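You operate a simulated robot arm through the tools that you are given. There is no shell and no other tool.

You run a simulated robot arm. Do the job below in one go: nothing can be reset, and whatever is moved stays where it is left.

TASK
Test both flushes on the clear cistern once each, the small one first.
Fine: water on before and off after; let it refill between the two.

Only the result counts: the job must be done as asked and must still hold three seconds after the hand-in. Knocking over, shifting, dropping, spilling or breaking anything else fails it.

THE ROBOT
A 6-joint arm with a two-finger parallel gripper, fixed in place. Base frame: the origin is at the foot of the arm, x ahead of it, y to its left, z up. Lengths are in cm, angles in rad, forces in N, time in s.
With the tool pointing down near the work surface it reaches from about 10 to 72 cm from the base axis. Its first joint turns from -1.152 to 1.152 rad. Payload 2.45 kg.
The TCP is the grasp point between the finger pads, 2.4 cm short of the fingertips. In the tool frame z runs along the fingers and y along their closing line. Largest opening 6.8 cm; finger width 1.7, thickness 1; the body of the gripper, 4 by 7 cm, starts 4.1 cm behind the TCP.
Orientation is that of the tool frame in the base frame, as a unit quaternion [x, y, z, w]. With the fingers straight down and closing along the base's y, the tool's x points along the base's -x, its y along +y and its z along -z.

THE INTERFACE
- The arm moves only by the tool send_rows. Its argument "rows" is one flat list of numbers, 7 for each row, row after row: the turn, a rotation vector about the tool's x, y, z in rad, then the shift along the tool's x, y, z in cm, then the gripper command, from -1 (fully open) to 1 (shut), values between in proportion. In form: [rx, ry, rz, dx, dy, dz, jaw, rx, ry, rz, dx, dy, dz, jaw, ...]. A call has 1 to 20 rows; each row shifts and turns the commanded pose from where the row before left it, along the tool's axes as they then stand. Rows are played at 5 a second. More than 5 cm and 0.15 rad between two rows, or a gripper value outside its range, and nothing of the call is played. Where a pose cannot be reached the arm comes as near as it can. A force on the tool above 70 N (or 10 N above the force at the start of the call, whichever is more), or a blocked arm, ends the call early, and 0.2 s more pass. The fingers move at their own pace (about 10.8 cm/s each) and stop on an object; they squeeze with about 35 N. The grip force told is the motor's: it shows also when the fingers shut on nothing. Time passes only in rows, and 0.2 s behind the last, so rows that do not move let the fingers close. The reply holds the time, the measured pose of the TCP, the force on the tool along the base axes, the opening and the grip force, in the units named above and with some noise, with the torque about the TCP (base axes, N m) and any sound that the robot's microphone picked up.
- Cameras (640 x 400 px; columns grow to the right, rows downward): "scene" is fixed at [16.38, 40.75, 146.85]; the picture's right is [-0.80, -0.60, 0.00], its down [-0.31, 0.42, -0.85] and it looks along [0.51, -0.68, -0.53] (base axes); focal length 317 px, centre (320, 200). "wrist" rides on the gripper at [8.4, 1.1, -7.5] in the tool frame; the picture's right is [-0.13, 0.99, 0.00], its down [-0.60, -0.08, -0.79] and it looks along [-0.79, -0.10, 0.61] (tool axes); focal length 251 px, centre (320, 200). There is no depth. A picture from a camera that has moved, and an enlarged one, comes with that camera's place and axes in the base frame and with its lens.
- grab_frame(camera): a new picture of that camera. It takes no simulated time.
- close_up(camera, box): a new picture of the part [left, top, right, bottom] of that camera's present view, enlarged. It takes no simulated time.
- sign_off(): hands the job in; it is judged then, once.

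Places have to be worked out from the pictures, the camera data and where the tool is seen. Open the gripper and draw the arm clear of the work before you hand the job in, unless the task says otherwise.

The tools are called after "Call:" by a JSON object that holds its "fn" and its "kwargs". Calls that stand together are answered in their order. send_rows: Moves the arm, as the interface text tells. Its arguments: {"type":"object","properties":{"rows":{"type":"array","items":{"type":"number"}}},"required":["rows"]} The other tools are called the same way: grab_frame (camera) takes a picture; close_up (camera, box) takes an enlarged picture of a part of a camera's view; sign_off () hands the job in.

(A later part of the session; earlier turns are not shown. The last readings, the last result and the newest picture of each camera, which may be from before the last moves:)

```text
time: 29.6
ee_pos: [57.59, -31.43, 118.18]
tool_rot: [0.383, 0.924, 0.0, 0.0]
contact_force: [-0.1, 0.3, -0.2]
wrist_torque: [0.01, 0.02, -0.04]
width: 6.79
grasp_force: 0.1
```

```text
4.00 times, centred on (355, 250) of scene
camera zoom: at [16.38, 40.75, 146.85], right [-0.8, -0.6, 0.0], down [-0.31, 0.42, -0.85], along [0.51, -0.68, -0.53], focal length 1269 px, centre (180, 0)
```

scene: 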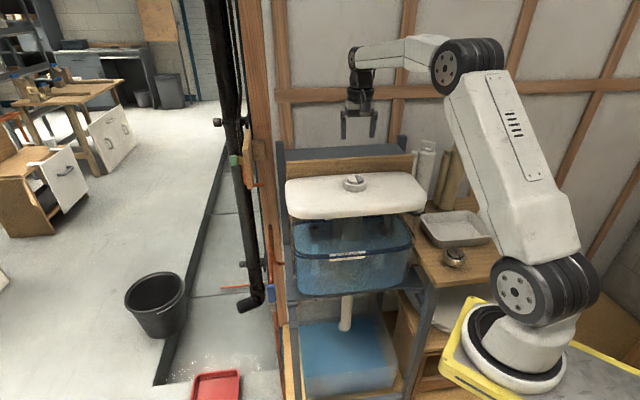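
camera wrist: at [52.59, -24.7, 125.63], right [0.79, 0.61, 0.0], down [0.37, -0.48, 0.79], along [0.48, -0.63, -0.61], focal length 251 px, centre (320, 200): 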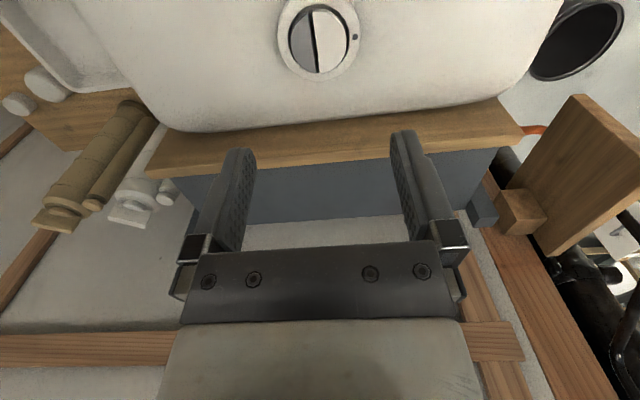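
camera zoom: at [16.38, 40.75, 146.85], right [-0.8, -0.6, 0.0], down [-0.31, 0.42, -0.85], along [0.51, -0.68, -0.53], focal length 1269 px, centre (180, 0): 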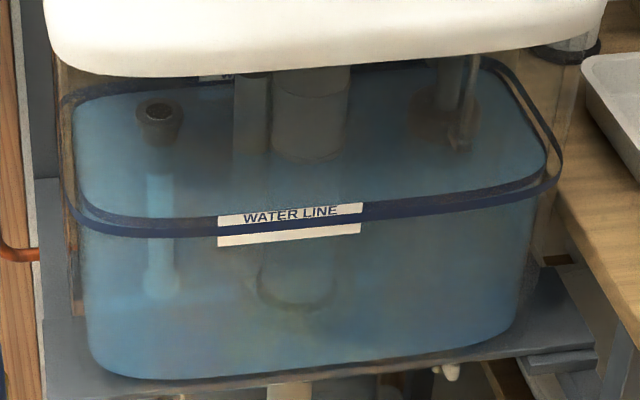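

The lever is upright (water on) and the water is at the line. The grey half is clearly the smaller (about 1.8 cm wide against 2.7), so grey is the small flush. I'll place just the right-hand finger (the -y one) over the middle of the grey half, at about (56.65, -32.3), and lower to 1.5 cm above it.

Call:
{"fn": "send_rows", "kwargs": {"rows": [0, 0, 0, 0, 1.3, 0, -1, 0, 0, 0, 0, 1.3, 0, -1, 0, 0, 0, 0, 0, 3, -1, 0, 0, 0, 0, 0, 3, -1, 0, 0, 0, 0, 0, 3, -1, 0, 0, 0, 0, 0, 2, -1, 0, 0, 0, 0, 0, 0, -1]}}

Call:
{"fn": "grab_frame", "kwargs": {"camera": "wrist"}}

Call:
{"fn": "close_up", "kwargs": {"camera": "scene", "box": [310, 130, 400, 200]}}

```text
time: 31.2
ee_pos: [59.45, -29.45, 107.11]
tool_rot: [0.383, 0.924, 0.0, -0.001]
contact_force: [0.1, 0.0, -0.6]
wrist_torque: [0.0, -0.01, 0.03]
width: 6.81
grasp_force: 0.1
```

```text
taken
camera wrist: at [54.32, -22.71, 114.57], right [0.79, 0.61, 0.0], down [0.37, -0.48, 0.79], along [0.48, -0.63, -0.61], focal length 251 px, centre (320, 200)
```

wrist: 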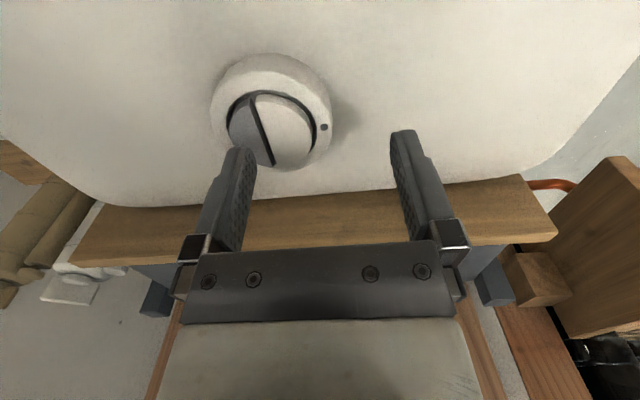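

```text
5.71 times, centred on (355, 165) of scene
camera zoom: at [16.38, 40.75, 146.85], right [-0.8, -0.6, 0.0], down [-0.31, 0.42, -0.85], along [0.51, -0.68, -0.53], focal length 1813 px, centre (120, 400)
```

zoom: 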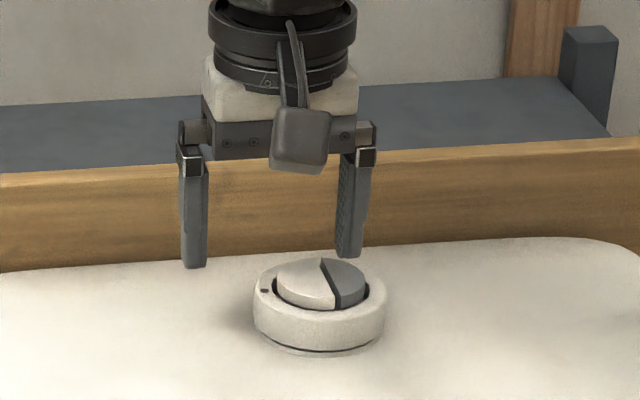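

The finger hangs about 1.5 cm over the grey half, a hair close to the split; I'll shift 0.15 cm outward and come down to first contact in small steps.

Call:
{"fn": "send_rows", "kwargs": {"rows": [0, 0, 0, 0, -0.15, 0, -1, 0, 0, 0, 0, 0, 0.5, -1, 0, 0, 0, 0, 0, 0.5, -1, 0, 0, 0, 0, 0, 0.2, -1, 0, 0, 0, 0, 0, 0, -1]}}

Call:
{"fn": "close_up", "kwargs": {"camera": "scene", "box": [330, 155, 380, 195]}}

Call:
{"fn": "close_up", "kwargs": {"camera": "wrist", "box": [180, 60, 340, 180]}}

```text
time: 32.4
ee_pos: [59.26, -29.69, 105.74]
tool_rot: [0.382, 0.924, 0.0, 0.0]
contact_force: [-0.2, 0.4, -0.1]
wrist_torque: [0.0, -0.02, 0.0]
width: 6.79
grasp_force: 0.1
```

```text
10.00 times, centred on (355, 175) of scene
camera zoom: at [16.38, 40.75, 146.85], right [-0.8, -0.6, 0.0], down [-0.31, 0.42, -0.85], along [0.51, -0.68, -0.53], focal length 3173 px, centre (-30, 450)
```

zoom: 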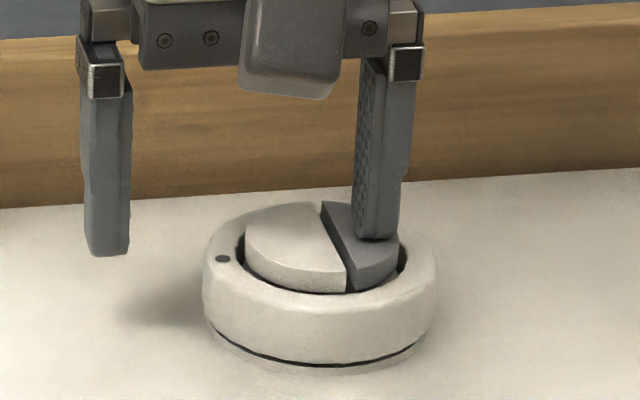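

```text
3.33 times, centred on (260, 120) of wrist
camera zoom: at [54.15, -22.89, 113.38], right [0.79, 0.61, 0.0], down [0.37, -0.48, 0.79], along [0.48, -0.63, -0.61], focal length 838 px, centre (520, 467)
```

zoom: 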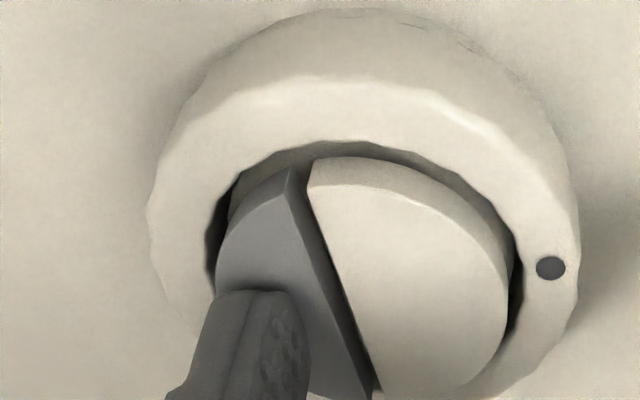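

The finger is right over the grey half but about 0.3 cm too far back and slightly outboard. I'll lift a touch, shift it to the centre of the grey half, and come down to contact.

Call:
{"fn": "send_rows", "kwargs": {"rows": [0, 0, 0, 0, 0, -0.3, -1, 0, 0, 0, 0.3, 0.13, 0, -1, 0, 0, 0, 0, 0, 0.3, -1, 0, 0, 0, 0, 0, 0.15, -1, 0, 0, 0, 0, 0, 0, -1]}}

Call:
{"fn": "close_up", "kwargs": {"camera": "scene", "box": [330, 155, 380, 195]}}

```text
time: 33.6
ee_pos: [59.11, -29.37, 105.71]
tool_rot: [0.382, 0.924, 0.0, 0.0]
contact_force: [-0.4, -0.2, -0.6]
wrist_torque: [-0.02, 0.0, 0.02]
width: 6.82
grasp_force: 0.0
```

```text
10.00 times, centred on (355, 175) of scene
camera zoom: at [16.38, 40.75, 146.85], right [-0.8, -0.6, 0.0], down [-0.31, 0.42, -0.85], along [0.51, -0.68, -0.53], focal length 3173 px, centre (-30, 450)
```

zoom: 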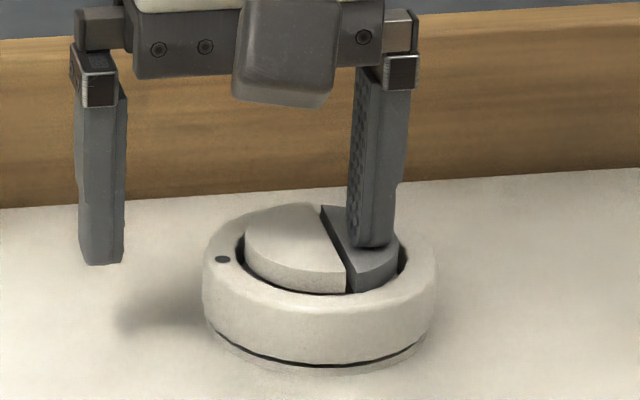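

The finger is now centred on the grey half and clear of the white one. Pressing down slowly now.

Call:
{"fn": "send_rows", "kwargs": {"rows": [0, 0, 0, 0, 0, 0.15, -1, 0, 0, 0, 0, 0, 0.15, -1, 0, 0, 0, 0, 0, 0.15, -1]}}

Call:
{"fn": "close_up", "kwargs": {"camera": "scene", "box": [330, 155, 380, 195]}}

```text
time: 34.4
ee_pos: [59.2, -29.18, 105.2]
tool_rot: [0.382, 0.924, 0.001, 0.0]
contact_force: [0.2, 0.9, 2.1]
wrist_torque: [-0.05, 0.05, -0.02]
width: 6.76
grasp_force: 0.0
```

```text
10.00 times, centred on (355, 175) of scene
camera zoom: at [16.37, 40.75, 146.85], right [-0.8, -0.6, 0.0], down [-0.31, 0.42, -0.85], along [0.51, -0.68, -0.52], focal length 3173 px, centre (-30, 450)
```

zoom: 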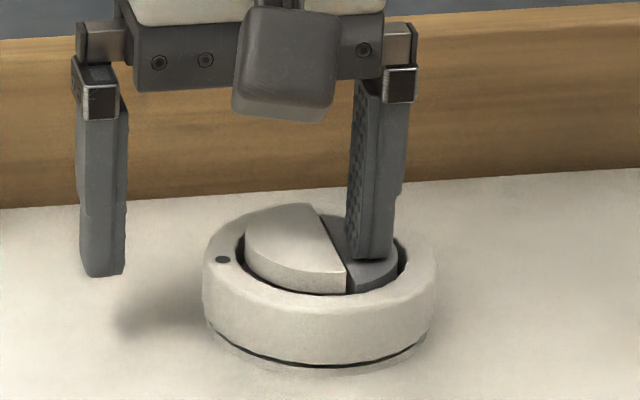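

The grey half is sinking alone with a 2 N reaction. Pressing further until it clicks or bottoms.

Call:
{"fn": "send_rows", "kwargs": {"rows": [0, 0, 0, 0, 0, 0.15, -1, 0, 0, 0, 0, 0, 0.15, -1, 0, 0, 0, 0, 0, 0.15, -1]}}

Call:
{"fn": "close_up", "kwargs": {"camera": "scene", "box": [330, 155, 380, 195]}}

Call:
{"fn": "close_up", "kwargs": {"camera": "scene", "box": [280, 200, 430, 300]}}

```text
time: 35.2
ee_pos: [59.19, -29.45, 104.97]
tool_rot: [0.384, 0.923, 0.0, 0.0]
contact_force: [-3.5, 3.6, 11.2]
wrist_torque: [-0.25, 0.4, -0.2]
width: 6.76
grasp_force: 0.0
```

```text
10.00 times, centred on (355, 175) of scene
camera zoom: at [16.35, 40.77, 146.85], right [-0.8, -0.6, 0.0], down [-0.31, 0.42, -0.85], along [0.51, -0.68, -0.52], focal length 3173 px, centre (-30, 450)
```

zoom: 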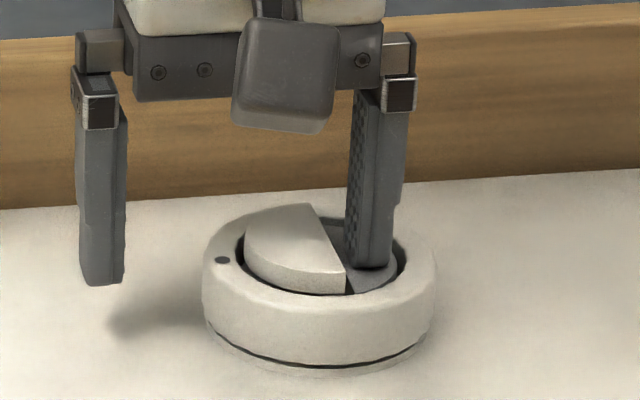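

```text
4.00 times, centred on (355, 250) of scene
camera zoom: at [16.35, 40.77, 146.85], right [-0.8, -0.6, 0.0], down [-0.31, 0.42, -0.85], along [0.51, -0.68, -0.52], focal length 1269 px, centre (180, 0)
```

zoom: 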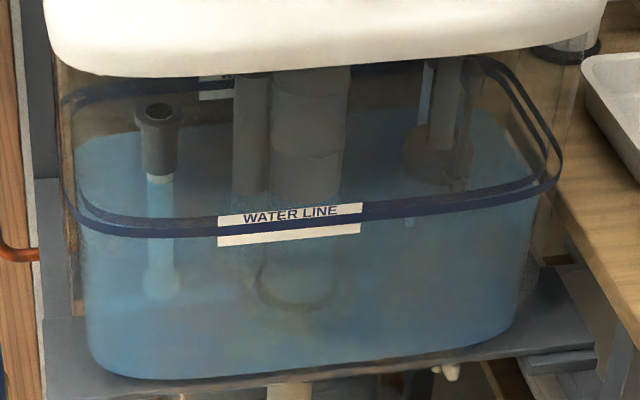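

The flush has been triggered: the water level is dropping. Releasing straight up at once.

Call:
{"fn": "send_rows", "kwargs": {"rows": [0, 0, 0, 0, 0, -1, -1, 0, 0, 0, 0, 0, -3, -1, 0, 0, 0, 0, 0, -3, -1]}}

Call:
{"fn": "close_up", "kwargs": {"camera": "scene", "box": [280, 200, 430, 300]}}

Call:
{"fn": "close_up", "kwargs": {"camera": "scene", "box": [330, 155, 380, 195]}}

```text
time: 36.0
ee_pos: [59.1, -29.09, 111.6]
tool_rot: [0.383, 0.924, 0.0, -0.001]
contact_force: [0.8, -0.1, -0.4]
wrist_torque: [-0.02, -0.03, -0.02]
width: 6.8
grasp_force: 0.1
```

```text
4.00 times, centred on (355, 250) of scene
camera zoom: at [16.38, 40.75, 146.85], right [-0.8, -0.6, 0.0], down [-0.31, 0.42, -0.85], along [0.51, -0.68, -0.53], focal length 1269 px, centre (180, 0)
```

zoom: 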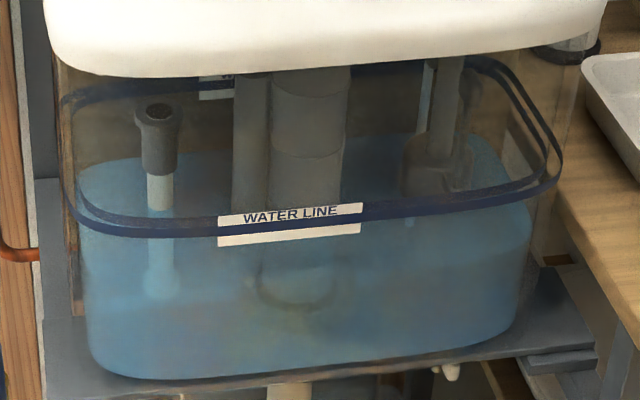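

```text
10.00 times, centred on (355, 175) of scene
camera zoom: at [16.38, 40.75, 146.85], right [-0.8, -0.6, 0.0], down [-0.31, 0.42, -0.85], along [0.51, -0.68, -0.53], focal length 3173 px, centre (-30, 450)
```

zoom: 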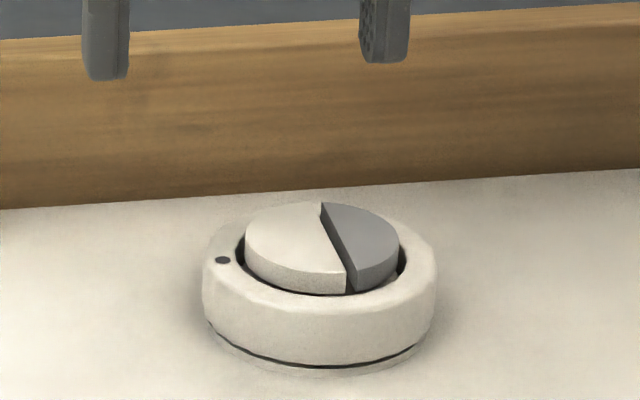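

The grey half has sprung back and the tank level is down. I'll stay high, move over to line up with the white half, and wait while the tank refills.

Call:
{"fn": "send_rows", "kwargs": {"rows": [0, 0, 0, 0, 2.3, 0, -1, 0, 0, 0, 0, 0, 0, -1, 0, 0, 0, 0, 0, 0, -1, 0, 0, 0, 0, 0, 0, -1, 0, 0, 0, 0, 0, 0, -1, 0, 0, 0, 0, 0, 0, -1, 0, 0, 0, 0, 0, 0, -1, 0, 0, 0, 0, 0, 0, -1, 0, 0, 0, 0, 0, 0, -1, 0, 0, 0, 0, 0, 0, -1]}}

Call:
{"fn": "close_up", "kwargs": {"camera": "scene", "box": [280, 200, 430, 300]}}

```text
time: 38.2
ee_pos: [60.78, -27.5, 111.78]
tool_rot: [0.383, 0.924, 0.0, -0.001]
contact_force: [-0.3, -0.1, 0.0]
wrist_torque: [-0.04, 0.02, -0.01]
width: 6.81
grasp_force: 0.0
```

```text
4.00 times, centred on (355, 250) of scene
camera zoom: at [16.38, 40.75, 146.85], right [-0.8, -0.6, 0.0], down [-0.31, 0.42, -0.85], along [0.51, -0.68, -0.53], focal length 1269 px, centre (180, 0)
```

zoom: 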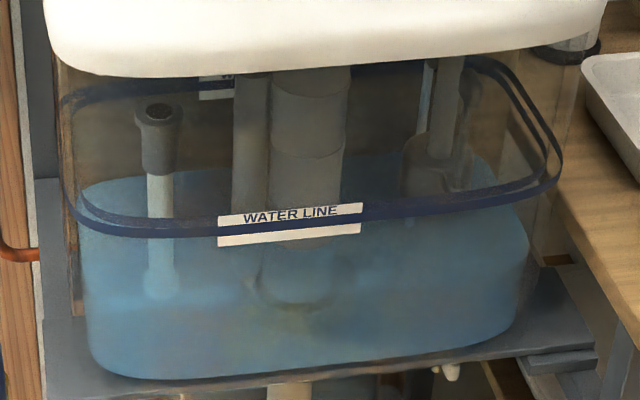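

The level is a little lower still; the flush may just be finishing. Waiting on.

Call:
{"fn": "send_rows", "kwargs": {"rows": [0, 0, 0, 0, 0, 0, -1, 0, 0, 0, 0, 0, 0, -1, 0, 0, 0, 0, 0, 0, -1, 0, 0, 0, 0, 0, 0, -1, 0, 0, 0, 0, 0, 0, -1, 0, 0, 0, 0, 0, 0, -1, 0, 0, 0, 0, 0, 0, -1, 0, 0, 0, 0, 0, 0, -1, 0, 0, 0, 0, 0, 0, -1, 0, 0, 0, 0, 0, 0, -1, 0, 0, 0, 0, 0, 0, -1, 0, 0, 0, 0, 0, 0, -1, 0, 0, 0, 0, 0, 0, -1, 0, 0, 0, 0, 0, 0, -1, 0, 0, 0, 0, 0, 0, -1, 0, 0, 0, 0, 0, 0, -1, 0, 0, 0, 0, 0, 0, -1, 0, 0, 0, 0, 0, 0, -1, 0, 0, 0, 0, 0, 0, -1, 0, 0, 0, 0, 0, 0, -1]}}

Call:
{"fn": "close_up", "kwargs": {"camera": "scene", "box": [280, 200, 430, 300]}}

Call:
{"fn": "close_up", "kwargs": {"camera": "scene", "box": [240, 260, 400, 400]}}

```text
time: 42.4
ee_pos: [60.86, -27.68, 111.62]
tool_rot: [0.383, 0.924, 0.0, 0.0]
contact_force: [-0.4, -0.4, -0.2]
wrist_torque: [0.0, -0.03, 0.01]
width: 6.81
grasp_force: 0.0
```

```text
4.00 times, centred on (355, 250) of scene
camera zoom: at [16.38, 40.75, 146.85], right [-0.8, -0.6, 0.0], down [-0.31, 0.42, -0.85], along [0.51, -0.68, -0.53], focal length 1269 px, centre (180, 0)
```

zoom: 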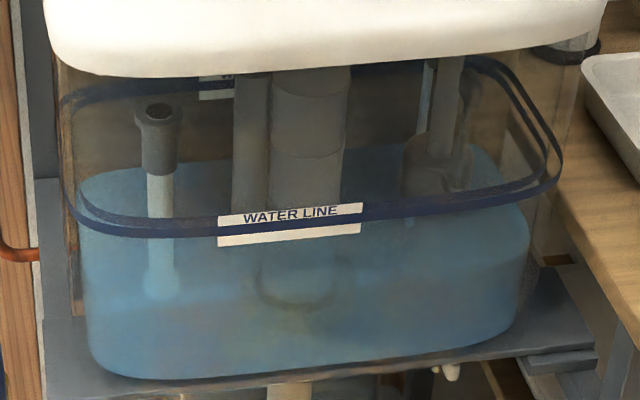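

```text
2.86 times, centred on (320, 330) of scene
camera zoom: at [16.38, 40.75, 146.85], right [-0.8, -0.6, 0.0], down [-0.31, 0.42, -0.85], along [0.51, -0.68, -0.53], focal length 907 px, centre (320, -171)
```

zoom: 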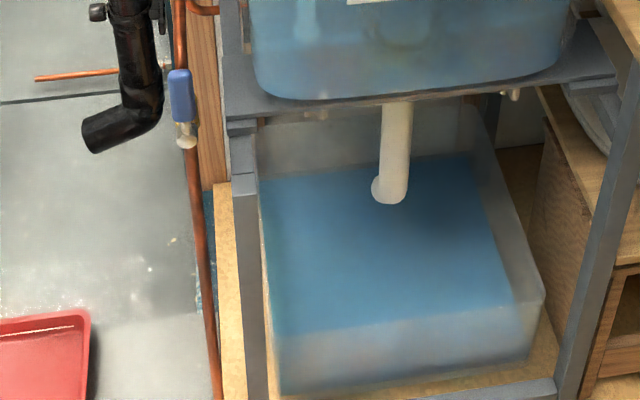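

The level has begun to rise (slowly, maybe 30–40 s to go) and the catch tub has plenty of room. I'll keep waiting.

Call:
{"fn": "send_rows", "kwargs": {"rows": [0, 0, 0, 0, 0, 0, -1, 0, 0, 0, 0, 0, 0, -1, 0, 0, 0, 0, 0, 0, -1, 0, 0, 0, 0, 0, 0, -1, 0, 0, 0, 0, 0, 0, -1, 0, 0, 0, 0, 0, 0, -1, 0, 0, 0, 0, 0, 0, -1, 0, 0, 0, 0, 0, 0, -1, 0, 0, 0, 0, 0, 0, -1, 0, 0, 0, 0, 0, 0, -1, 0, 0, 0, 0, 0, 0, -1, 0, 0, 0, 0, 0, 0, -1, 0, 0, 0, 0, 0, 0, -1, 0, 0, 0, 0, 0, 0, -1, 0, 0, 0, 0, 0, 0, -1, 0, 0, 0, 0, 0, 0, -1, 0, 0, 0, 0, 0, 0, -1, 0, 0, 0, 0, 0, 0, -1, 0, 0, 0, 0, 0, 0, -1, 0, 0, 0, 0, 0, 0, -1]}}

Call:
{"fn": "send_rows", "kwargs": {"rows": [0, 0, 0, 0, 0, 0, -1, 0, 0, 0, 0, 0, 0, -1, 0, 0, 0, 0, 0, 0, -1, 0, 0, 0, 0, 0, 0, -1, 0, 0, 0, 0, 0, 0, -1, 0, 0, 0, 0, 0, 0, -1, 0, 0, 0, 0, 0, 0, -1, 0, 0, 0, 0, 0, 0, -1, 0, 0, 0, 0, 0, 0, -1, 0, 0, 0, 0, 0, 0, -1, 0, 0, 0, 0, 0, 0, -1, 0, 0, 0, 0, 0, 0, -1, 0, 0, 0, 0, 0, 0, -1, 0, 0, 0, 0, 0, 0, -1, 0, 0, 0, 0, 0, 0, -1, 0, 0, 0, 0, 0, 0, -1, 0, 0, 0, 0, 0, 0, -1, 0, 0, 0, 0, 0, 0, -1, 0, 0, 0, 0, 0, 0, -1, 0, 0, 0, 0, 0, 0, -1]}}

Call:
{"fn": "send_rows", "kwargs": {"rows": [0, 0, 0, 0, 0, 0, -1, 0, 0, 0, 0, 0, 0, -1, 0, 0, 0, 0, 0, 0, -1, 0, 0, 0, 0, 0, 0, -1, 0, 0, 0, 0, 0, 0, -1, 0, 0, 0, 0, 0, 0, -1, 0, 0, 0, 0, 0, 0, -1, 0, 0, 0, 0, 0, 0, -1, 0, 0, 0, 0, 0, 0, -1, 0, 0, 0, 0, 0, 0, -1, 0, 0, 0, 0, 0, 0, -1, 0, 0, 0, 0, 0, 0, -1, 0, 0, 0, 0, 0, 0, -1, 0, 0, 0, 0, 0, 0, -1, 0, 0, 0, 0, 0, 0, -1, 0, 0, 0, 0, 0, 0, -1, 0, 0, 0, 0, 0, 0, -1, 0, 0, 0, 0, 0, 0, -1, 0, 0, 0, 0, 0, 0, -1, 0, 0, 0, 0, 0, 0, -1]}}

Call:
{"fn": "close_up", "kwargs": {"camera": "scene", "box": [280, 200, 430, 300]}}

```text
time: 46.6
ee_pos: [60.82, -27.67, 111.72]
tool_rot: [0.383, 0.924, -0.001, 0.0]
contact_force: [0.6, -0.2, 0.0]
wrist_torque: [0.0, 0.03, 0.01]
width: 6.8
grasp_force: 0.1
```

```text
time: 50.8
ee_pos: [60.91, -27.59, 111.75]
tool_rot: [0.382, 0.924, 0.0, 0.0]
contact_force: [-0.2, 0.3, 0.3]
wrist_torque: [-0.03, 0.02, 0.01]
width: 6.81
grasp_force: 0.2
```

```text
time: 55.0
ee_pos: [60.85, -27.58, 111.75]
tool_rot: [0.382, 0.924, 0.0, 0.001]
contact_force: [0.3, -0.2, 0.8]
wrist_torque: [0.0, 0.01, 0.02]
width: 6.84
grasp_force: 0.1
```

```text
4.00 times, centred on (355, 250) of scene
camera zoom: at [16.38, 40.75, 146.85], right [-0.8, -0.6, 0.0], down [-0.31, 0.42, -0.85], along [0.51, -0.68, -0.53], focal length 1269 px, centre (180, 0)
```

zoom: 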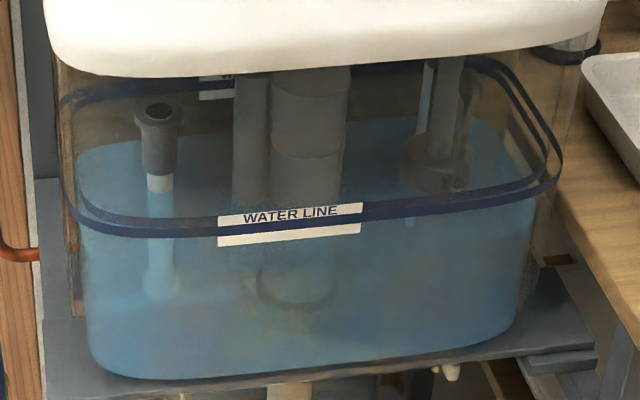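

The water is climbing steadily, a bit over half-way back. Waiting further.

Call:
{"fn": "send_rows", "kwargs": {"rows": [0, 0, 0, 0, 0, 0, -1, 0, 0, 0, 0, 0, 0, -1, 0, 0, 0, 0, 0, 0, -1, 0, 0, 0, 0, 0, 0, -1, 0, 0, 0, 0, 0, 0, -1, 0, 0, 0, 0, 0, 0, -1, 0, 0, 0, 0, 0, 0, -1, 0, 0, 0, 0, 0, 0, -1, 0, 0, 0, 0, 0, 0, -1, 0, 0, 0, 0, 0, 0, -1, 0, 0, 0, 0, 0, 0, -1, 0, 0, 0, 0, 0, 0, -1, 0, 0, 0, 0, 0, 0, -1, 0, 0, 0, 0, 0, 0, -1, 0, 0, 0, 0, 0, 0, -1, 0, 0, 0, 0, 0, 0, -1, 0, 0, 0, 0, 0, 0, -1, 0, 0, 0, 0, 0, 0, -1, 0, 0, 0, 0, 0, 0, -1, 0, 0, 0, 0, 0, 0, -1]}}

Call:
{"fn": "send_rows", "kwargs": {"rows": [0, 0, 0, 0, 0, 0, -1, 0, 0, 0, 0, 0, 0, -1, 0, 0, 0, 0, 0, 0, -1, 0, 0, 0, 0, 0, 0, -1, 0, 0, 0, 0, 0, 0, -1, 0, 0, 0, 0, 0, 0, -1, 0, 0, 0, 0, 0, 0, -1, 0, 0, 0, 0, 0, 0, -1, 0, 0, 0, 0, 0, 0, -1, 0, 0, 0, 0, 0, 0, -1, 0, 0, 0, 0, 0, 0, -1, 0, 0, 0, 0, 0, 0, -1, 0, 0, 0, 0, 0, 0, -1, 0, 0, 0, 0, 0, 0, -1, 0, 0, 0, 0, 0, 0, -1, 0, 0, 0, 0, 0, 0, -1, 0, 0, 0, 0, 0, 0, -1, 0, 0, 0, 0, 0, 0, -1, 0, 0, 0, 0, 0, 0, -1, 0, 0, 0, 0, 0, 0, -1]}}

Call:
{"fn": "send_rows", "kwargs": {"rows": [0, 0, 0, 0, 0, 0, -1, 0, 0, 0, 0, 0, 0, -1, 0, 0, 0, 0, 0, 0, -1, 0, 0, 0, 0, 0, 0, -1, 0, 0, 0, 0, 0, 0, -1, 0, 0, 0, 0, 0, 0, -1, 0, 0, 0, 0, 0, 0, -1, 0, 0, 0, 0, 0, 0, -1, 0, 0, 0, 0, 0, 0, -1, 0, 0, 0, 0, 0, 0, -1, 0, 0, 0, 0, 0, 0, -1, 0, 0, 0, 0, 0, 0, -1, 0, 0, 0, 0, 0, 0, -1, 0, 0, 0, 0, 0, 0, -1, 0, 0, 0, 0, 0, 0, -1, 0, 0, 0, 0, 0, 0, -1, 0, 0, 0, 0, 0, 0, -1, 0, 0, 0, 0, 0, 0, -1, 0, 0, 0, 0, 0, 0, -1, 0, 0, 0, 0, 0, 0, -1]}}

Call:
{"fn": "send_rows", "kwargs": {"rows": [0, 0, 0, 0, 0, 0, -1, 0, 0, 0, 0, 0, 0, -1, 0, 0, 0, 0, 0, 0, -1, 0, 0, 0, 0, 0, 0, -1, 0, 0, 0, 0, 0, 0, -1, 0, 0, 0, 0, 0, 0, -1, 0, 0, 0, 0, 0, 0, -1, 0, 0, 0, 0, 0, 0, -1, 0, 0, 0, 0, 0, 0, -1, 0, 0, 0, 0, 0, 0, -1, 0, 0, 0, 0, 0, 0, -1, 0, 0, 0, 0, 0, 0, -1, 0, 0, 0, 0, 0, 0, -1, 0, 0, 0, 0, 0, 0, -1, 0, 0, 0, 0, 0, 0, -1, 0, 0, 0, 0, 0, 0, -1, 0, 0, 0, 0, 0, 0, -1, 0, 0, 0, 0, 0, 0, -1, 0, 0, 0, 0, 0, 0, -1, 0, 0, 0, 0, 0, 0, -1]}}

Call:
{"fn": "close_up", "kwargs": {"camera": "scene", "box": [280, 200, 430, 300]}}

```text
time: 59.2
ee_pos: [60.8, -27.53, 111.81]
tool_rot: [0.382, 0.924, 0.001, 0.001]
contact_force: [0.3, -1.0, 0.2]
wrist_torque: [0.02, 0.03, 0.02]
width: 6.8
grasp_force: 0.1
```

```text
time: 63.4
ee_pos: [60.79, -27.53, 111.7]
tool_rot: [0.383, 0.924, 0.0, 0.001]
contact_force: [0.4, 0.2, 0.5]
wrist_torque: [0.04, 0.0, 0.03]
width: 6.79
grasp_force: 0.0
```

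```text
time: 67.6
ee_pos: [60.93, -27.51, 111.6]
tool_rot: [0.383, 0.924, 0.0, 0.0]
contact_force: [-1.0, 0.7, 0.0]
wrist_torque: [0.02, 0.0, 0.0]
width: 6.8
grasp_force: 0.1
```

```text
time: 71.8
ee_pos: [60.84, -27.67, 111.71]
tool_rot: [0.383, 0.924, 0.0, 0.0]
contact_force: [-0.1, 0.2, 0.1]
wrist_torque: [0.05, 0.0, -0.02]
width: 6.81
grasp_force: 0.1
```

```text
4.00 times, centred on (355, 250) of scene
camera zoom: at [16.38, 40.75, 146.85], right [-0.8, -0.6, 0.0], down [-0.31, 0.42, -0.85], along [0.51, -0.68, -0.53], focal length 1269 px, centre (180, 0)
```

zoom: 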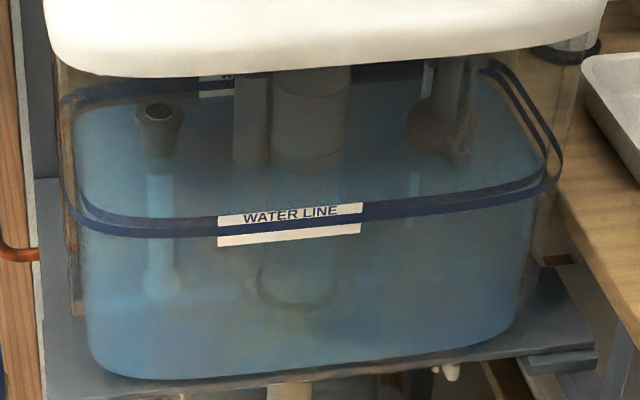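

Nearly back at the line; in the original full picture the surface was slightly higher. Waiting until it stops rising.

Call:
{"fn": "send_rows", "kwargs": {"rows": [0, 0, 0, 0, 0, 0, -1, 0, 0, 0, 0, 0, 0, -1, 0, 0, 0, 0, 0, 0, -1, 0, 0, 0, 0, 0, 0, -1, 0, 0, 0, 0, 0, 0, -1, 0, 0, 0, 0, 0, 0, -1, 0, 0, 0, 0, 0, 0, -1, 0, 0, 0, 0, 0, 0, -1, 0, 0, 0, 0, 0, 0, -1, 0, 0, 0, 0, 0, 0, -1, 0, 0, 0, 0, 0, 0, -1, 0, 0, 0, 0, 0, 0, -1, 0, 0, 0, 0, 0, 0, -1, 0, 0, 0, 0, 0, 0, -1, 0, 0, 0, 0, 0, 0, -1, 0, 0, 0, 0, 0, 0, -1, 0, 0, 0, 0, 0, 0, -1, 0, 0, 0, 0, 0, 0, -1, 0, 0, 0, 0, 0, 0, -1, 0, 0, 0, 0, 0, 0, -1]}}

Call:
{"fn": "send_rows", "kwargs": {"rows": [0, 0, 0, 0, 0, 0, -1, 0, 0, 0, 0, 0, 0, -1, 0, 0, 0, 0, 0, 0, -1, 0, 0, 0, 0, 0, 0, -1, 0, 0, 0, 0, 0, 0, -1, 0, 0, 0, 0, 0, 0, -1, 0, 0, 0, 0, 0, 0, -1, 0, 0, 0, 0, 0, 0, -1, 0, 0, 0, 0, 0, 0, -1, 0, 0, 0, 0, 0, 0, -1, 0, 0, 0, 0, 0, 0, -1, 0, 0, 0, 0, 0, 0, -1, 0, 0, 0, 0, 0, 0, -1, 0, 0, 0, 0, 0, 0, -1, 0, 0, 0, 0, 0, 0, -1, 0, 0, 0, 0, 0, 0, -1, 0, 0, 0, 0, 0, 0, -1, 0, 0, 0, 0, 0, 0, -1, 0, 0, 0, 0, 0, 0, -1, 0, 0, 0, 0, 0, 0, -1]}}

Call:
{"fn": "close_up", "kwargs": {"camera": "scene", "box": [280, 200, 430, 300]}}

Call:
{"fn": "send_rows", "kwargs": {"rows": [0, 0, 0, 0, 0, 0, -1, 0, 0, 0, 0, 0, 0, -1, 0, 0, 0, 0, 0, 0, -1, 0, 0, 0, 0, 0, 0, -1, 0, 0, 0, 0, 0, 0, -1, 0, 0, 0, 0, 0, 0, -1, 0, 0, 0, 0, 0, 0, -1, 0, 0, 0, 0, 0, 0, -1, 0, 0, 0, 0, 0, 0, -1, 0, 0, 0, 0, 0, 0, -1, 0, 0, 0, 0, 0, 0, -1, 0, 0, 0, 0, 0, 0, -1, 0, 0, 0, 0, 0, 0, -1, 0, 0, 0, 0, 0, 0, -1, 0, 0, 0, 0, 0, 0, -1, 0, 0, 0, 0, 0, 0, -1, 0, 0, 0, 0, 0, 0, -1, 0, 0, 0, 0, 0, 0, -1, 0, 0, 0, 0, 0, 0, -1, 0, 0, 0, 0, 0, 0, -1]}}

Call:
{"fn": "send_rows", "kwargs": {"rows": [0, 0, 0, 0, 0, 0, -1, 0, 0, 0, 0, 0, 0, -1, 0, 0, 0, 0, 0, 0, -1, 0, 0, 0, 0, 0, 0, -1, 0, 0, 0, 0, 0, 0, -1, 0, 0, 0, 0, 0, 0, -1, 0, 0, 0, 0, 0, 0, -1, 0, 0, 0, 0, 0, 0, -1, 0, 0, 0, 0, 0, 0, -1, 0, 0, 0, 0, 0, 0, -1, 0, 0, 0, 0, 0, 0, -1, 0, 0, 0, 0, 0, 0, -1, 0, 0, 0, 0, 0, 0, -1, 0, 0, 0, 0, 0, 0, -1, 0, 0, 0, 0, 0, 0, -1, 0, 0, 0, 0, 0, 0, -1, 0, 0, 0, 0, 0, 0, -1, 0, 0, 0, 0, 0, 0, -1, 0, 0, 0, 0, 0, 0, -1, 0, 0, 0, 0, 0, 0, -1]}}

Call:
{"fn": "close_up", "kwargs": {"camera": "scene", "box": [280, 200, 430, 300]}}

```text
time: 76.0
ee_pos: [60.88, -27.61, 111.63]
tool_rot: [0.382, 0.924, 0.0, 0.0]
contact_force: [-0.3, -0.2, -0.3]
wrist_torque: [0.0, 0.0, 0.0]
width: 6.78
grasp_force: 0.0
```

```text
time: 80.2
ee_pos: [60.92, -27.56, 111.75]
tool_rot: [0.383, 0.924, -0.001, 0.0]
contact_force: [-0.2, 0.3, -0.7]
wrist_torque: [0.02, -0.03, 0.01]
width: 6.81
grasp_force: 0.1
```

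```text
4.00 times, centred on (355, 250) of scene
camera zoom: at [16.38, 40.75, 146.85], right [-0.8, -0.6, 0.0], down [-0.31, 0.42, -0.85], along [0.51, -0.68, -0.53], focal length 1269 px, centre (180, 0)
```

zoom: 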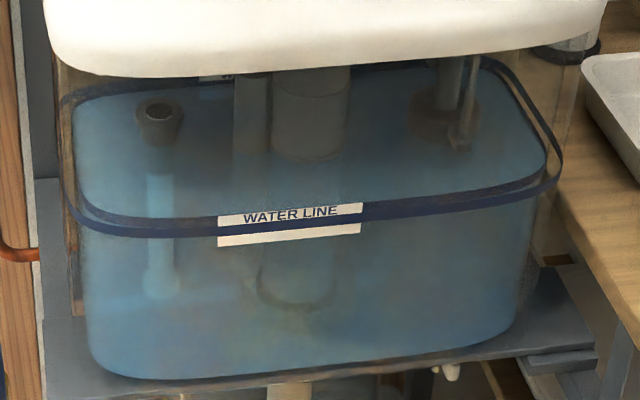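

```text
time: 84.4
ee_pos: [60.79, -27.55, 111.76]
tool_rot: [0.383, 0.924, 0.0, 0.0]
contact_force: [-0.6, 0.1, -0.1]
wrist_torque: [-0.02, 0.02, 0.02]
width: 6.78
grasp_force: 0.0
```

```text
time: 88.6
ee_pos: [60.85, -27.62, 111.7]
tool_rot: [0.384, 0.924, 0.0, -0.001]
contact_force: [-0.3, 0.0, -1.4]
wrist_torque: [-0.01, -0.02, 0.04]
width: 6.81
grasp_force: 0.0
```

```text
4.00 times, centred on (355, 250) of scene
camera zoom: at [16.38, 40.75, 146.85], right [-0.8, -0.6, 0.0], down [-0.31, 0.42, -0.85], along [0.51, -0.68, -0.53], focal length 1269 px, centre (180, 0)
```

zoom: 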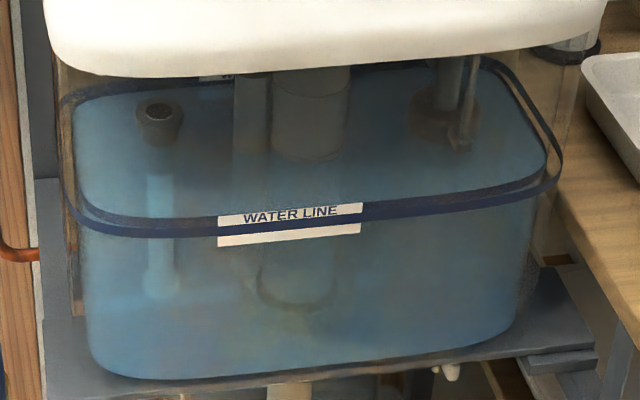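

The level is steady (unchanged between 80 and 89 s) and matches the original full level: refill done. Now lowering the same finger to just above the middle of the white half.

Call:
{"fn": "send_rows", "kwargs": {"rows": [0, 0, 0, -0.3, 0, 0, -1, 0, 0, 0, 0, 0, 2.5, -1, 0, 0, 0, 0, 0, 2, -1, 0, 0, 0, 0, 0, 0.8, -1, 0, 0, 0, 0, 0, 0.4, -1, 0, 0, 0, 0, 0, 0, -1]}}

Call:
{"fn": "close_up", "kwargs": {"camera": "scene", "box": [330, 155, 380, 195]}}

Call:
{"fn": "close_up", "kwargs": {"camera": "wrist", "box": [130, 40, 330, 180]}}

```text
time: 90.0
ee_pos: [61.06, -27.91, 105.97]
tool_rot: [0.383, 0.924, -0.001, 0.0]
contact_force: [0.8, 0.1, -0.3]
wrist_torque: [0.0, -0.02, -0.03]
width: 6.81
grasp_force: 0.0
```

```text
10.00 times, centred on (355, 175) of scene
camera zoom: at [16.38, 40.75, 146.85], right [-0.8, -0.6, 0.0], down [-0.31, 0.42, -0.85], along [0.51, -0.68, -0.53], focal length 3173 px, centre (-30, 450)
```

zoom: 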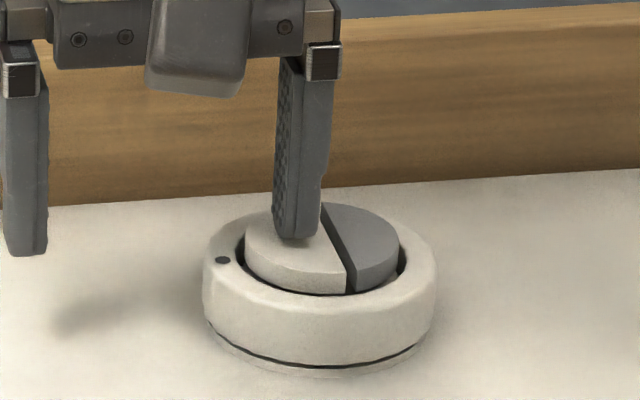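

```text
2.86 times, centred on (230, 110) of wrist
camera zoom: at [55.86, -21.23, 113.55], right [0.79, 0.61, 0.0], down [0.37, -0.48, 0.79], along [0.48, -0.63, -0.61], focal length 718 px, centre (577, 457)
```

zoom: 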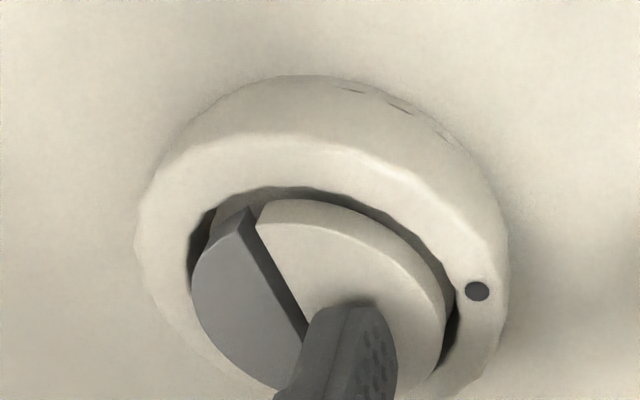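

The finger is centred on the white half, well clear of the split and the ring. Pressing down slowly.

Call:
{"fn": "send_rows", "kwargs": {"rows": [0, 0, 0, 0, 0, 0.2, -1, 0, 0, 0, 0, 0, 0.15, -1, 0, 0, 0, 0, 0, 0.15, -1, 0, 0, 0, 0, 0, 0.15, -1, 0, 0, 0, 0, 0, 0.15, -1, 0, 0, 0, 0, 0, 0.15, -1]}}

Call:
{"fn": "close_up", "kwargs": {"camera": "scene", "box": [330, 155, 380, 195]}}

Call:
{"fn": "close_up", "kwargs": {"camera": "scene", "box": [280, 200, 430, 300]}}

```text
time: 91.4
ee_pos: [60.94, -27.99, 105.17]
tool_rot: [0.384, 0.923, -0.001, 0.0]
contact_force: [1.9, 0.1, 2.8]
wrist_torque: [-0.09, 0.04, 0.01]
width: 6.72
grasp_force: 0.1
```

```text
10.00 times, centred on (355, 175) of scene
camera zoom: at [16.38, 40.75, 146.85], right [-0.8, -0.6, 0.0], down [-0.31, 0.42, -0.85], along [0.51, -0.68, -0.52], focal length 3173 px, centre (-30, 450)
```

zoom: 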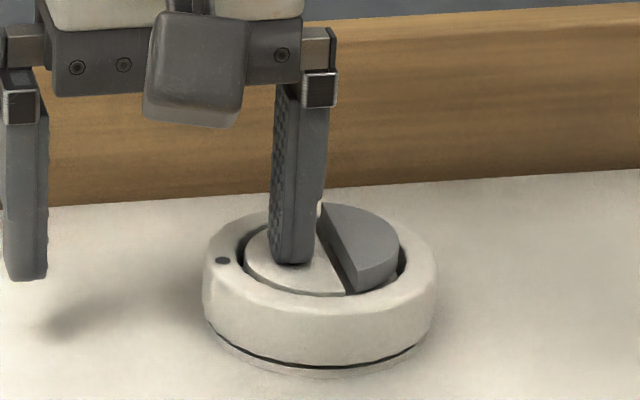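

```text
4.00 times, centred on (355, 250) of scene
camera zoom: at [16.38, 40.75, 146.85], right [-0.8, -0.6, 0.0], down [-0.31, 0.42, -0.85], along [0.51, -0.68, -0.52], focal length 1269 px, centre (180, 0)
```

zoom: 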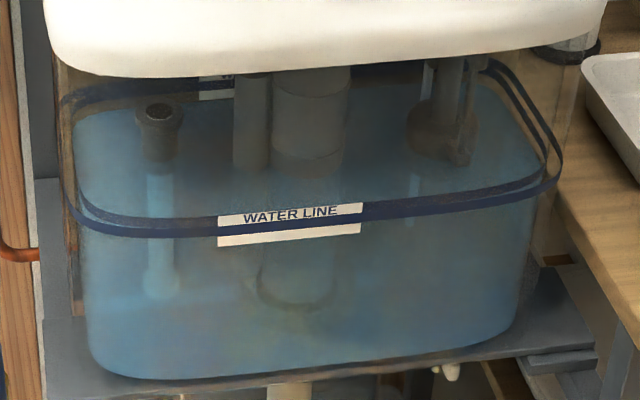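

The white half is down alone and the water is already dropping. I'll press it the last bit home, then release straight up.

Call:
{"fn": "send_rows", "kwargs": {"rows": [0, 0, 0, 0, 0, 0.15, -1, 0, 0, 0, 0, 0, 0.1, -1, 0, 0, 0, 0, 0, 0, -1, 0, 0, 0, 0, 0, -1, -1, 0, 0, 0, 0, 0, -3, -1, 0, 0, 0, 0, 0, -3, -1]}}

Call:
{"fn": "close_up", "kwargs": {"camera": "scene", "box": [330, 155, 380, 195]}}

Call:
{"fn": "close_up", "kwargs": {"camera": "scene", "box": [280, 200, 430, 300]}}

```text
time: 92.8
ee_pos: [60.95, -27.82, 111.85]
tool_rot: [0.382, 0.924, 0.0, -0.001]
contact_force: [0.6, -0.3, -0.2]
wrist_torque: [-0.01, -0.02, -0.02]
width: 6.8
grasp_force: 0.1
```

```text
10.00 times, centred on (355, 175) of scene
camera zoom: at [16.38, 40.75, 146.85], right [-0.8, -0.6, 0.0], down [-0.31, 0.42, -0.85], along [0.51, -0.68, -0.53], focal length 3173 px, centre (-30, 450)
```

zoom: 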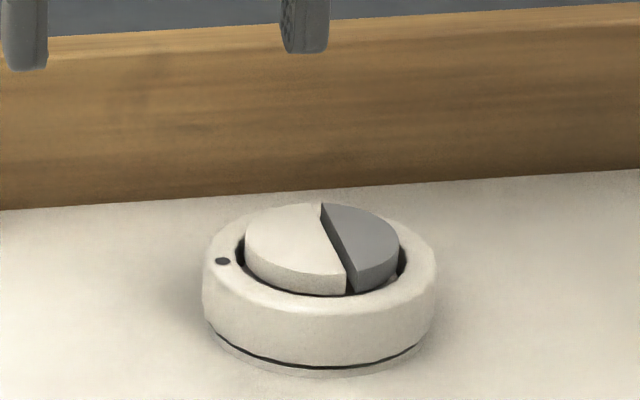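

```text
4.00 times, centred on (355, 250) of scene
camera zoom: at [16.38, 40.75, 146.85], right [-0.8, -0.6, 0.0], down [-0.31, 0.42, -0.85], along [0.51, -0.68, -0.53], focal length 1269 px, centre (180, 0)
```

zoom: 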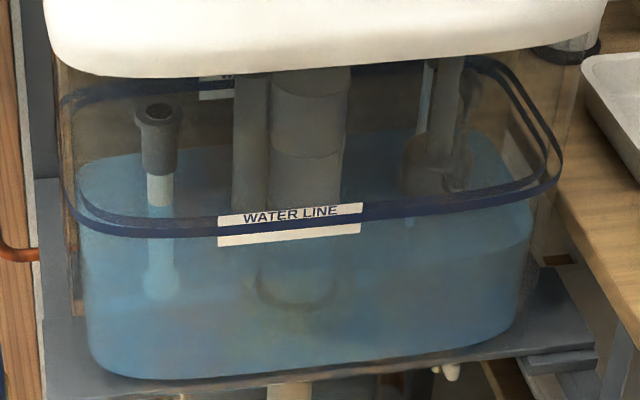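

The white half has sprung back and the level keeps dropping. I'll wait a little to confirm this flush runs deeper than the first.

Call:
{"fn": "send_rows", "kwargs": {"rows": [0, 0, 0, 0, 0, -2, -1, 0, 0, 0, 0, 0, -2, -1, 0, 0, 0, 0, 0, 0, -1, 0, 0, 0, 0, 0, 0, -1, 0, 0, 0, 0, 0, 0, -1, 0, 0, 0, 0, 0, 0, -1, 0, 0, 0, 0, 0, 0, -1, 0, 0, 0, 0, 0, 0, -1, 0, 0, 0, 0, 0, 0, -1, 0, 0, 0, 0, 0, 0, -1, 0, 0, 0, 0, 0, 0, -1, 0, 0, 0, 0, 0, 0, -1]}}

Call:
{"fn": "close_up", "kwargs": {"camera": "scene", "box": [280, 200, 430, 300]}}

Call:
{"fn": "send_rows", "kwargs": {"rows": [0, 0, 0, 0, 0, 0, -1, 0, 0, 0, 0, 0, 0, -1, 0, 0, 0, 0, 0, 0, -1, 0, 0, 0, 0, 0, 0, -1, 0, 0, 0, 0, 0, 0, -1, 0, 0, 0, 0, 0, 0, -1, 0, 0, 0, 0, 0, 0, -1, 0, 0, 0, 0, 0, 0, -1, 0, 0, 0, 0, 0, 0, -1, 0, 0, 0, 0, 0, 0, -1]}}

Call:
{"fn": "close_up", "kwargs": {"camera": "scene", "box": [280, 200, 430, 300]}}

Call:
{"fn": "close_up", "kwargs": {"camera": "scene", "box": [240, 260, 400, 400]}}

```text
time: 95.4
ee_pos: [61.16, -27.89, 116.03]
tool_rot: [0.382, 0.924, 0.0, 0.0]
contact_force: [0.3, 0.2, -0.7]
wrist_torque: [-0.01, -0.02, -0.01]
width: 6.78
grasp_force: 0.0
```

```text
4.00 times, centred on (355, 250) of scene
camera zoom: at [16.38, 40.75, 146.85], right [-0.8, -0.6, 0.0], down [-0.31, 0.42, -0.85], along [0.51, -0.68, -0.53], focal length 1269 px, centre (180, 0)
```

zoom: 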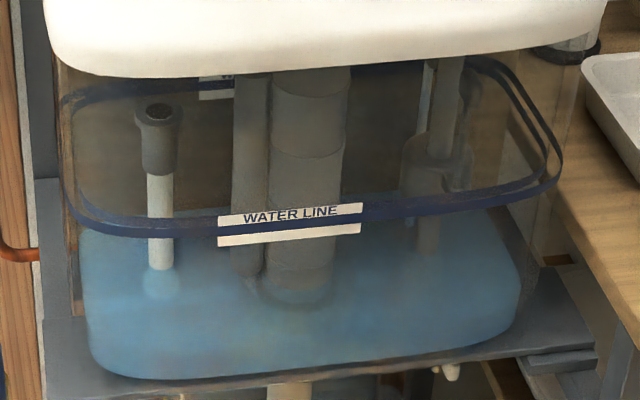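

```text
time: 97.6
ee_pos: [61.16, -27.88, 115.97]
tool_rot: [0.382, 0.924, 0.0, 0.0]
contact_force: [-0.1, 0.2, 0.2]
wrist_torque: [0.01, 0.03, -0.02]
width: 6.8
grasp_force: 0.0
```

```text
4.00 times, centred on (355, 250) of scene
camera zoom: at [16.38, 40.75, 146.85], right [-0.8, -0.6, 0.0], down [-0.31, 0.42, -0.85], along [0.51, -0.68, -0.53], focal length 1269 px, centre (180, 0)
```

zoom: 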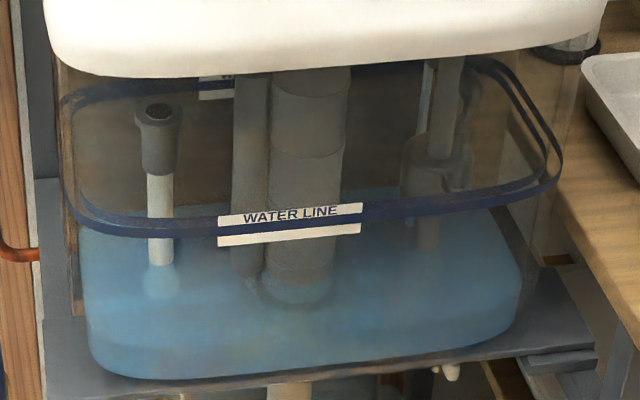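

```text
2.86 times, centred on (320, 330) of scene
camera zoom: at [16.38, 40.75, 146.85], right [-0.8, -0.6, 0.0], down [-0.31, 0.42, -0.85], along [0.51, -0.68, -0.53], focal length 907 px, centre (320, -171)
```

zoom: 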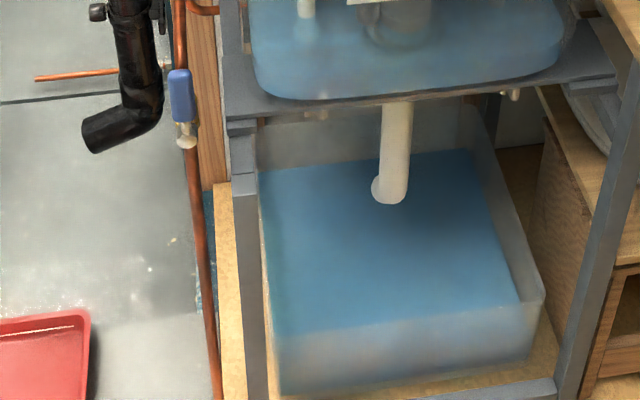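

The white flush drained clearly deeper than the first, confirming grey = small and white = large. Both buttons are back up. Now I go back to shut the water: first the same path out to the clear spot at (52, 17, 117), then turning the tool back.

Call:
{"fn": "send_rows", "kwargs": {"rows": [0, 0, 0, 3.19, 2.1, -0.07, -1, 0, 0, 0, 3.19, 2.1, -0.07, -1, 0, 0, 0, 3.19, 2.1, -0.07, -1, 0, 0, 0, 3.19, 2.1, -0.07, -1, 0, 0, 0, 3.19, 2.1, -0.07, -1, 0, 0, 0, 3.19, 2.1, -0.07, -1, 0, 0, 0, 3.19, 2.1, -0.07, -1, 0, 0, 0, 3.19, 2.1, -0.07, -1, 0, 0, 0, 3.19, 2.1, -0.07, -1, 0, 0, 0, 3.19, 2.1, -0.07, -1, 0, 0, 0, 3.19, 2.1, -0.07, -1, 0, 0, 0, 3.19, 2.1, -0.07, -1]}}

Call:
{"fn": "send_rows", "kwargs": {"rows": [0, 0, -0.1309, 0, 0, 0, -1, 0, 0, -0.1309, 0, 0, 0, -1, 0, 0, -0.1309, 0, 0, 0, -1, 0, 0, -0.1309, 0, 0, 0, -1, 0, 0, -0.1309, 0, 0, 0, -1, 0, 0, -0.1309, 0, 0, 0, -1, 0, 0, -0.1309, 0, 0, 0, -1, 0, 0, -0.1309, 0, 0, 0, -1, 0, 0, -0.1309, 0, 0, 0, -1, 0, 0, -0.1309, 0, 0, 0, -1, 0, 0, -0.1309, 0, 0, 0, -1, 0, 0, -0.1309, 0, 0, 0, -1]}}

Call:
{"fn": "send_rows", "kwargs": {"rows": [0.1309, 0, 0, 0, 0, 0, -1, 0.1309, 0, 0, 0, 0, 0, -1, 0.1309, 0, 0, 0, 0, 0, -1, 0.1309, 0, 0, 0, 0, 0, -1, 0.1309, 0, 0, 0, 0, 0, -1, 0.1309, 0, 0, 0, 0, 0, -1, 0.1309, 0, 0, 0, 0, 0, -1, 0.1309, 0, 0, 0, 0, 0, -1, 0.1309, 0, 0, 0, 0, 0, -1, 0.1309, 0, 0, 0, 0, 0, -1, 0.1309, 0, 0, 0, 0, 0, -1, 0.1309, 0, 0, 0, 0, 0, -1]}}

Call:
{"fn": "send_rows", "kwargs": {"rows": [0, 0, -0.1309, 0, 0, 0, -1, 0, 0, -0.1309, 0, 0, 0, -1, 0, 0, -0.1309, 0, 0, 0, -1, 0, 0, -0.1309, 0, 0, 0, -1, 0, 0, -0.1309, 0, 0, 0, -1, 0, 0, -0.1309, 0, 0, 0, -1, 0, 0, -0.1309, 0, 0, 0, -1, 0, 0, -0.1309, 0, 0, 0, -1, 0, 0, -0.1309, 0, 0, 0, -1, 0, 0, -0.1309, 0, 0, 0, -1, 0, 0, -0.1309, 0, 0, 0, -1, 0, 0, -0.1309, 0, 0, 0, -1]}}

Call:
{"fn": "grab_frame", "kwargs": {"camera": "scene"}}

Call:
{"fn": "grab_frame", "kwargs": {"camera": "wrist"}}

```text
time: 100.2
ee_pos: [52.11, 17.01, 116.62]
tool_rot: [0.383, 0.924, 0.0, 0.0]
contact_force: [-0.6, -0.1, 0.2]
wrist_torque: [0.01, -0.01, -0.02]
width: 6.83
grasp_force: 0.1
```

```text
time: 102.8
ee_pos: [51.83, 16.98, 116.68]
tool_rot: [-0.385, 0.923, 0.0, 0.0]
contact_force: [0.6, -0.6, 0.4]
wrist_torque: [-0.01, -0.01, 0.03]
width: 6.79
grasp_force: 0.1
```

```text
time: 105.4
ee_pos: [51.8, 16.93, 116.74]
tool_rot: [0.27, -0.653, 0.653, -0.271]
contact_force: [-0.2, 0.4, -0.2]
wrist_torque: [0.01, 0.0, 0.0]
width: 6.79
grasp_force: 0.2
```

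```text
time: 108.0
ee_pos: [51.84, 17.05, 116.72]
tool_rot: [0.654, -0.269, 0.653, 0.271]
contact_force: [-0.8, -0.7, 1.0]
wrist_torque: [-0.02, -0.01, 0.02]
width: 6.81
grasp_force: 0.1
```

```text
taken
```

scene: 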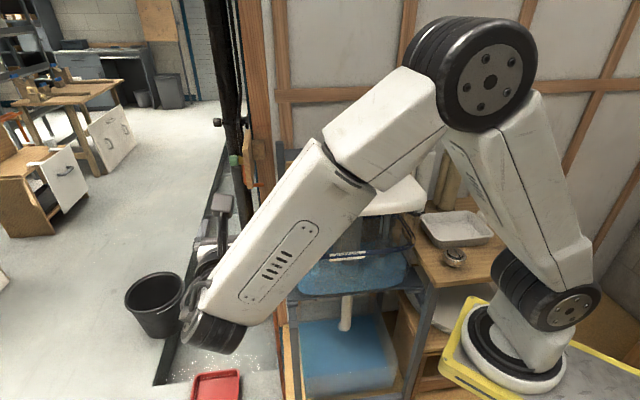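

```text
taken
camera wrist: at [45.82, 21.53, 125.19], right [-0.7, -0.7, -0.13], down [-0.51, 0.62, -0.6], along [0.5, -0.36, -0.79], focal length 251 px, centre (320, 200)
```

wrist: 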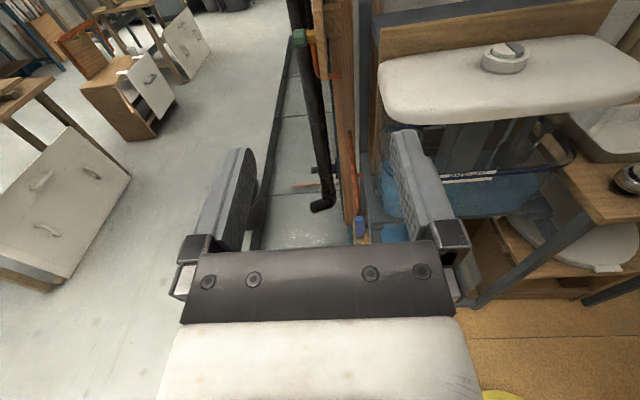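

Tool is horizontal again with fingers closing sideways. Going down the same path to the standoff 12 cm in front of the upright lever.

Call:
{"fn": "send_rows", "kwargs": {"rows": [0, 0, 0, -3.79, 0.376, 0.819, -1, 0, 0, 0, -3.79, 0.376, 0.819, -1, 0, 0, 0, -3.79, 0.376, 0.819, -1, 0, 0, 0, -3.79, 0.376, 0.819, -1, 0, 0, 0, -3.79, 0.376, 0.819, -1, 0, 0, 0, -3.79, 0.376, 0.819, -1, 0, 0, 0, -3.79, 0.376, 0.819, -1, 0, 0, 0, -3.79, 0.376, 0.819, -1, 0, 0, 0, -3.79, 0.376, 0.819, -1, 0, 0, 0, -3.79, 0.376, 0.819, -1]}}

Call:
{"fn": "grab_frame", "kwargs": {"camera": "wrist"}}

```text
time: 110.2
ee_pos: [54.95, 8.48, 78.66]
tool_rot: [0.653, -0.27, 0.653, 0.27]
contact_force: [0.3, -0.5, -0.4]
wrist_torque: [0.01, 0.02, -0.01]
width: 6.79
grasp_force: 0.0
```

```text
taken
camera wrist: at [48.95, 12.99, 87.06], right [-0.7, -0.7, -0.13], down [-0.5, 0.62, -0.6], along [0.5, -0.36, -0.79], focal length 251 px, centre (320, 200)
```

wrist: 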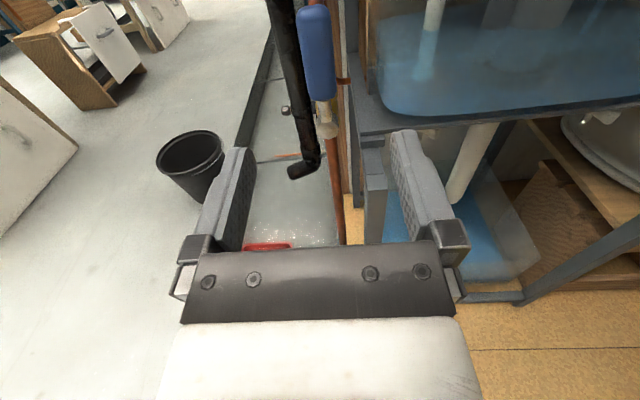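

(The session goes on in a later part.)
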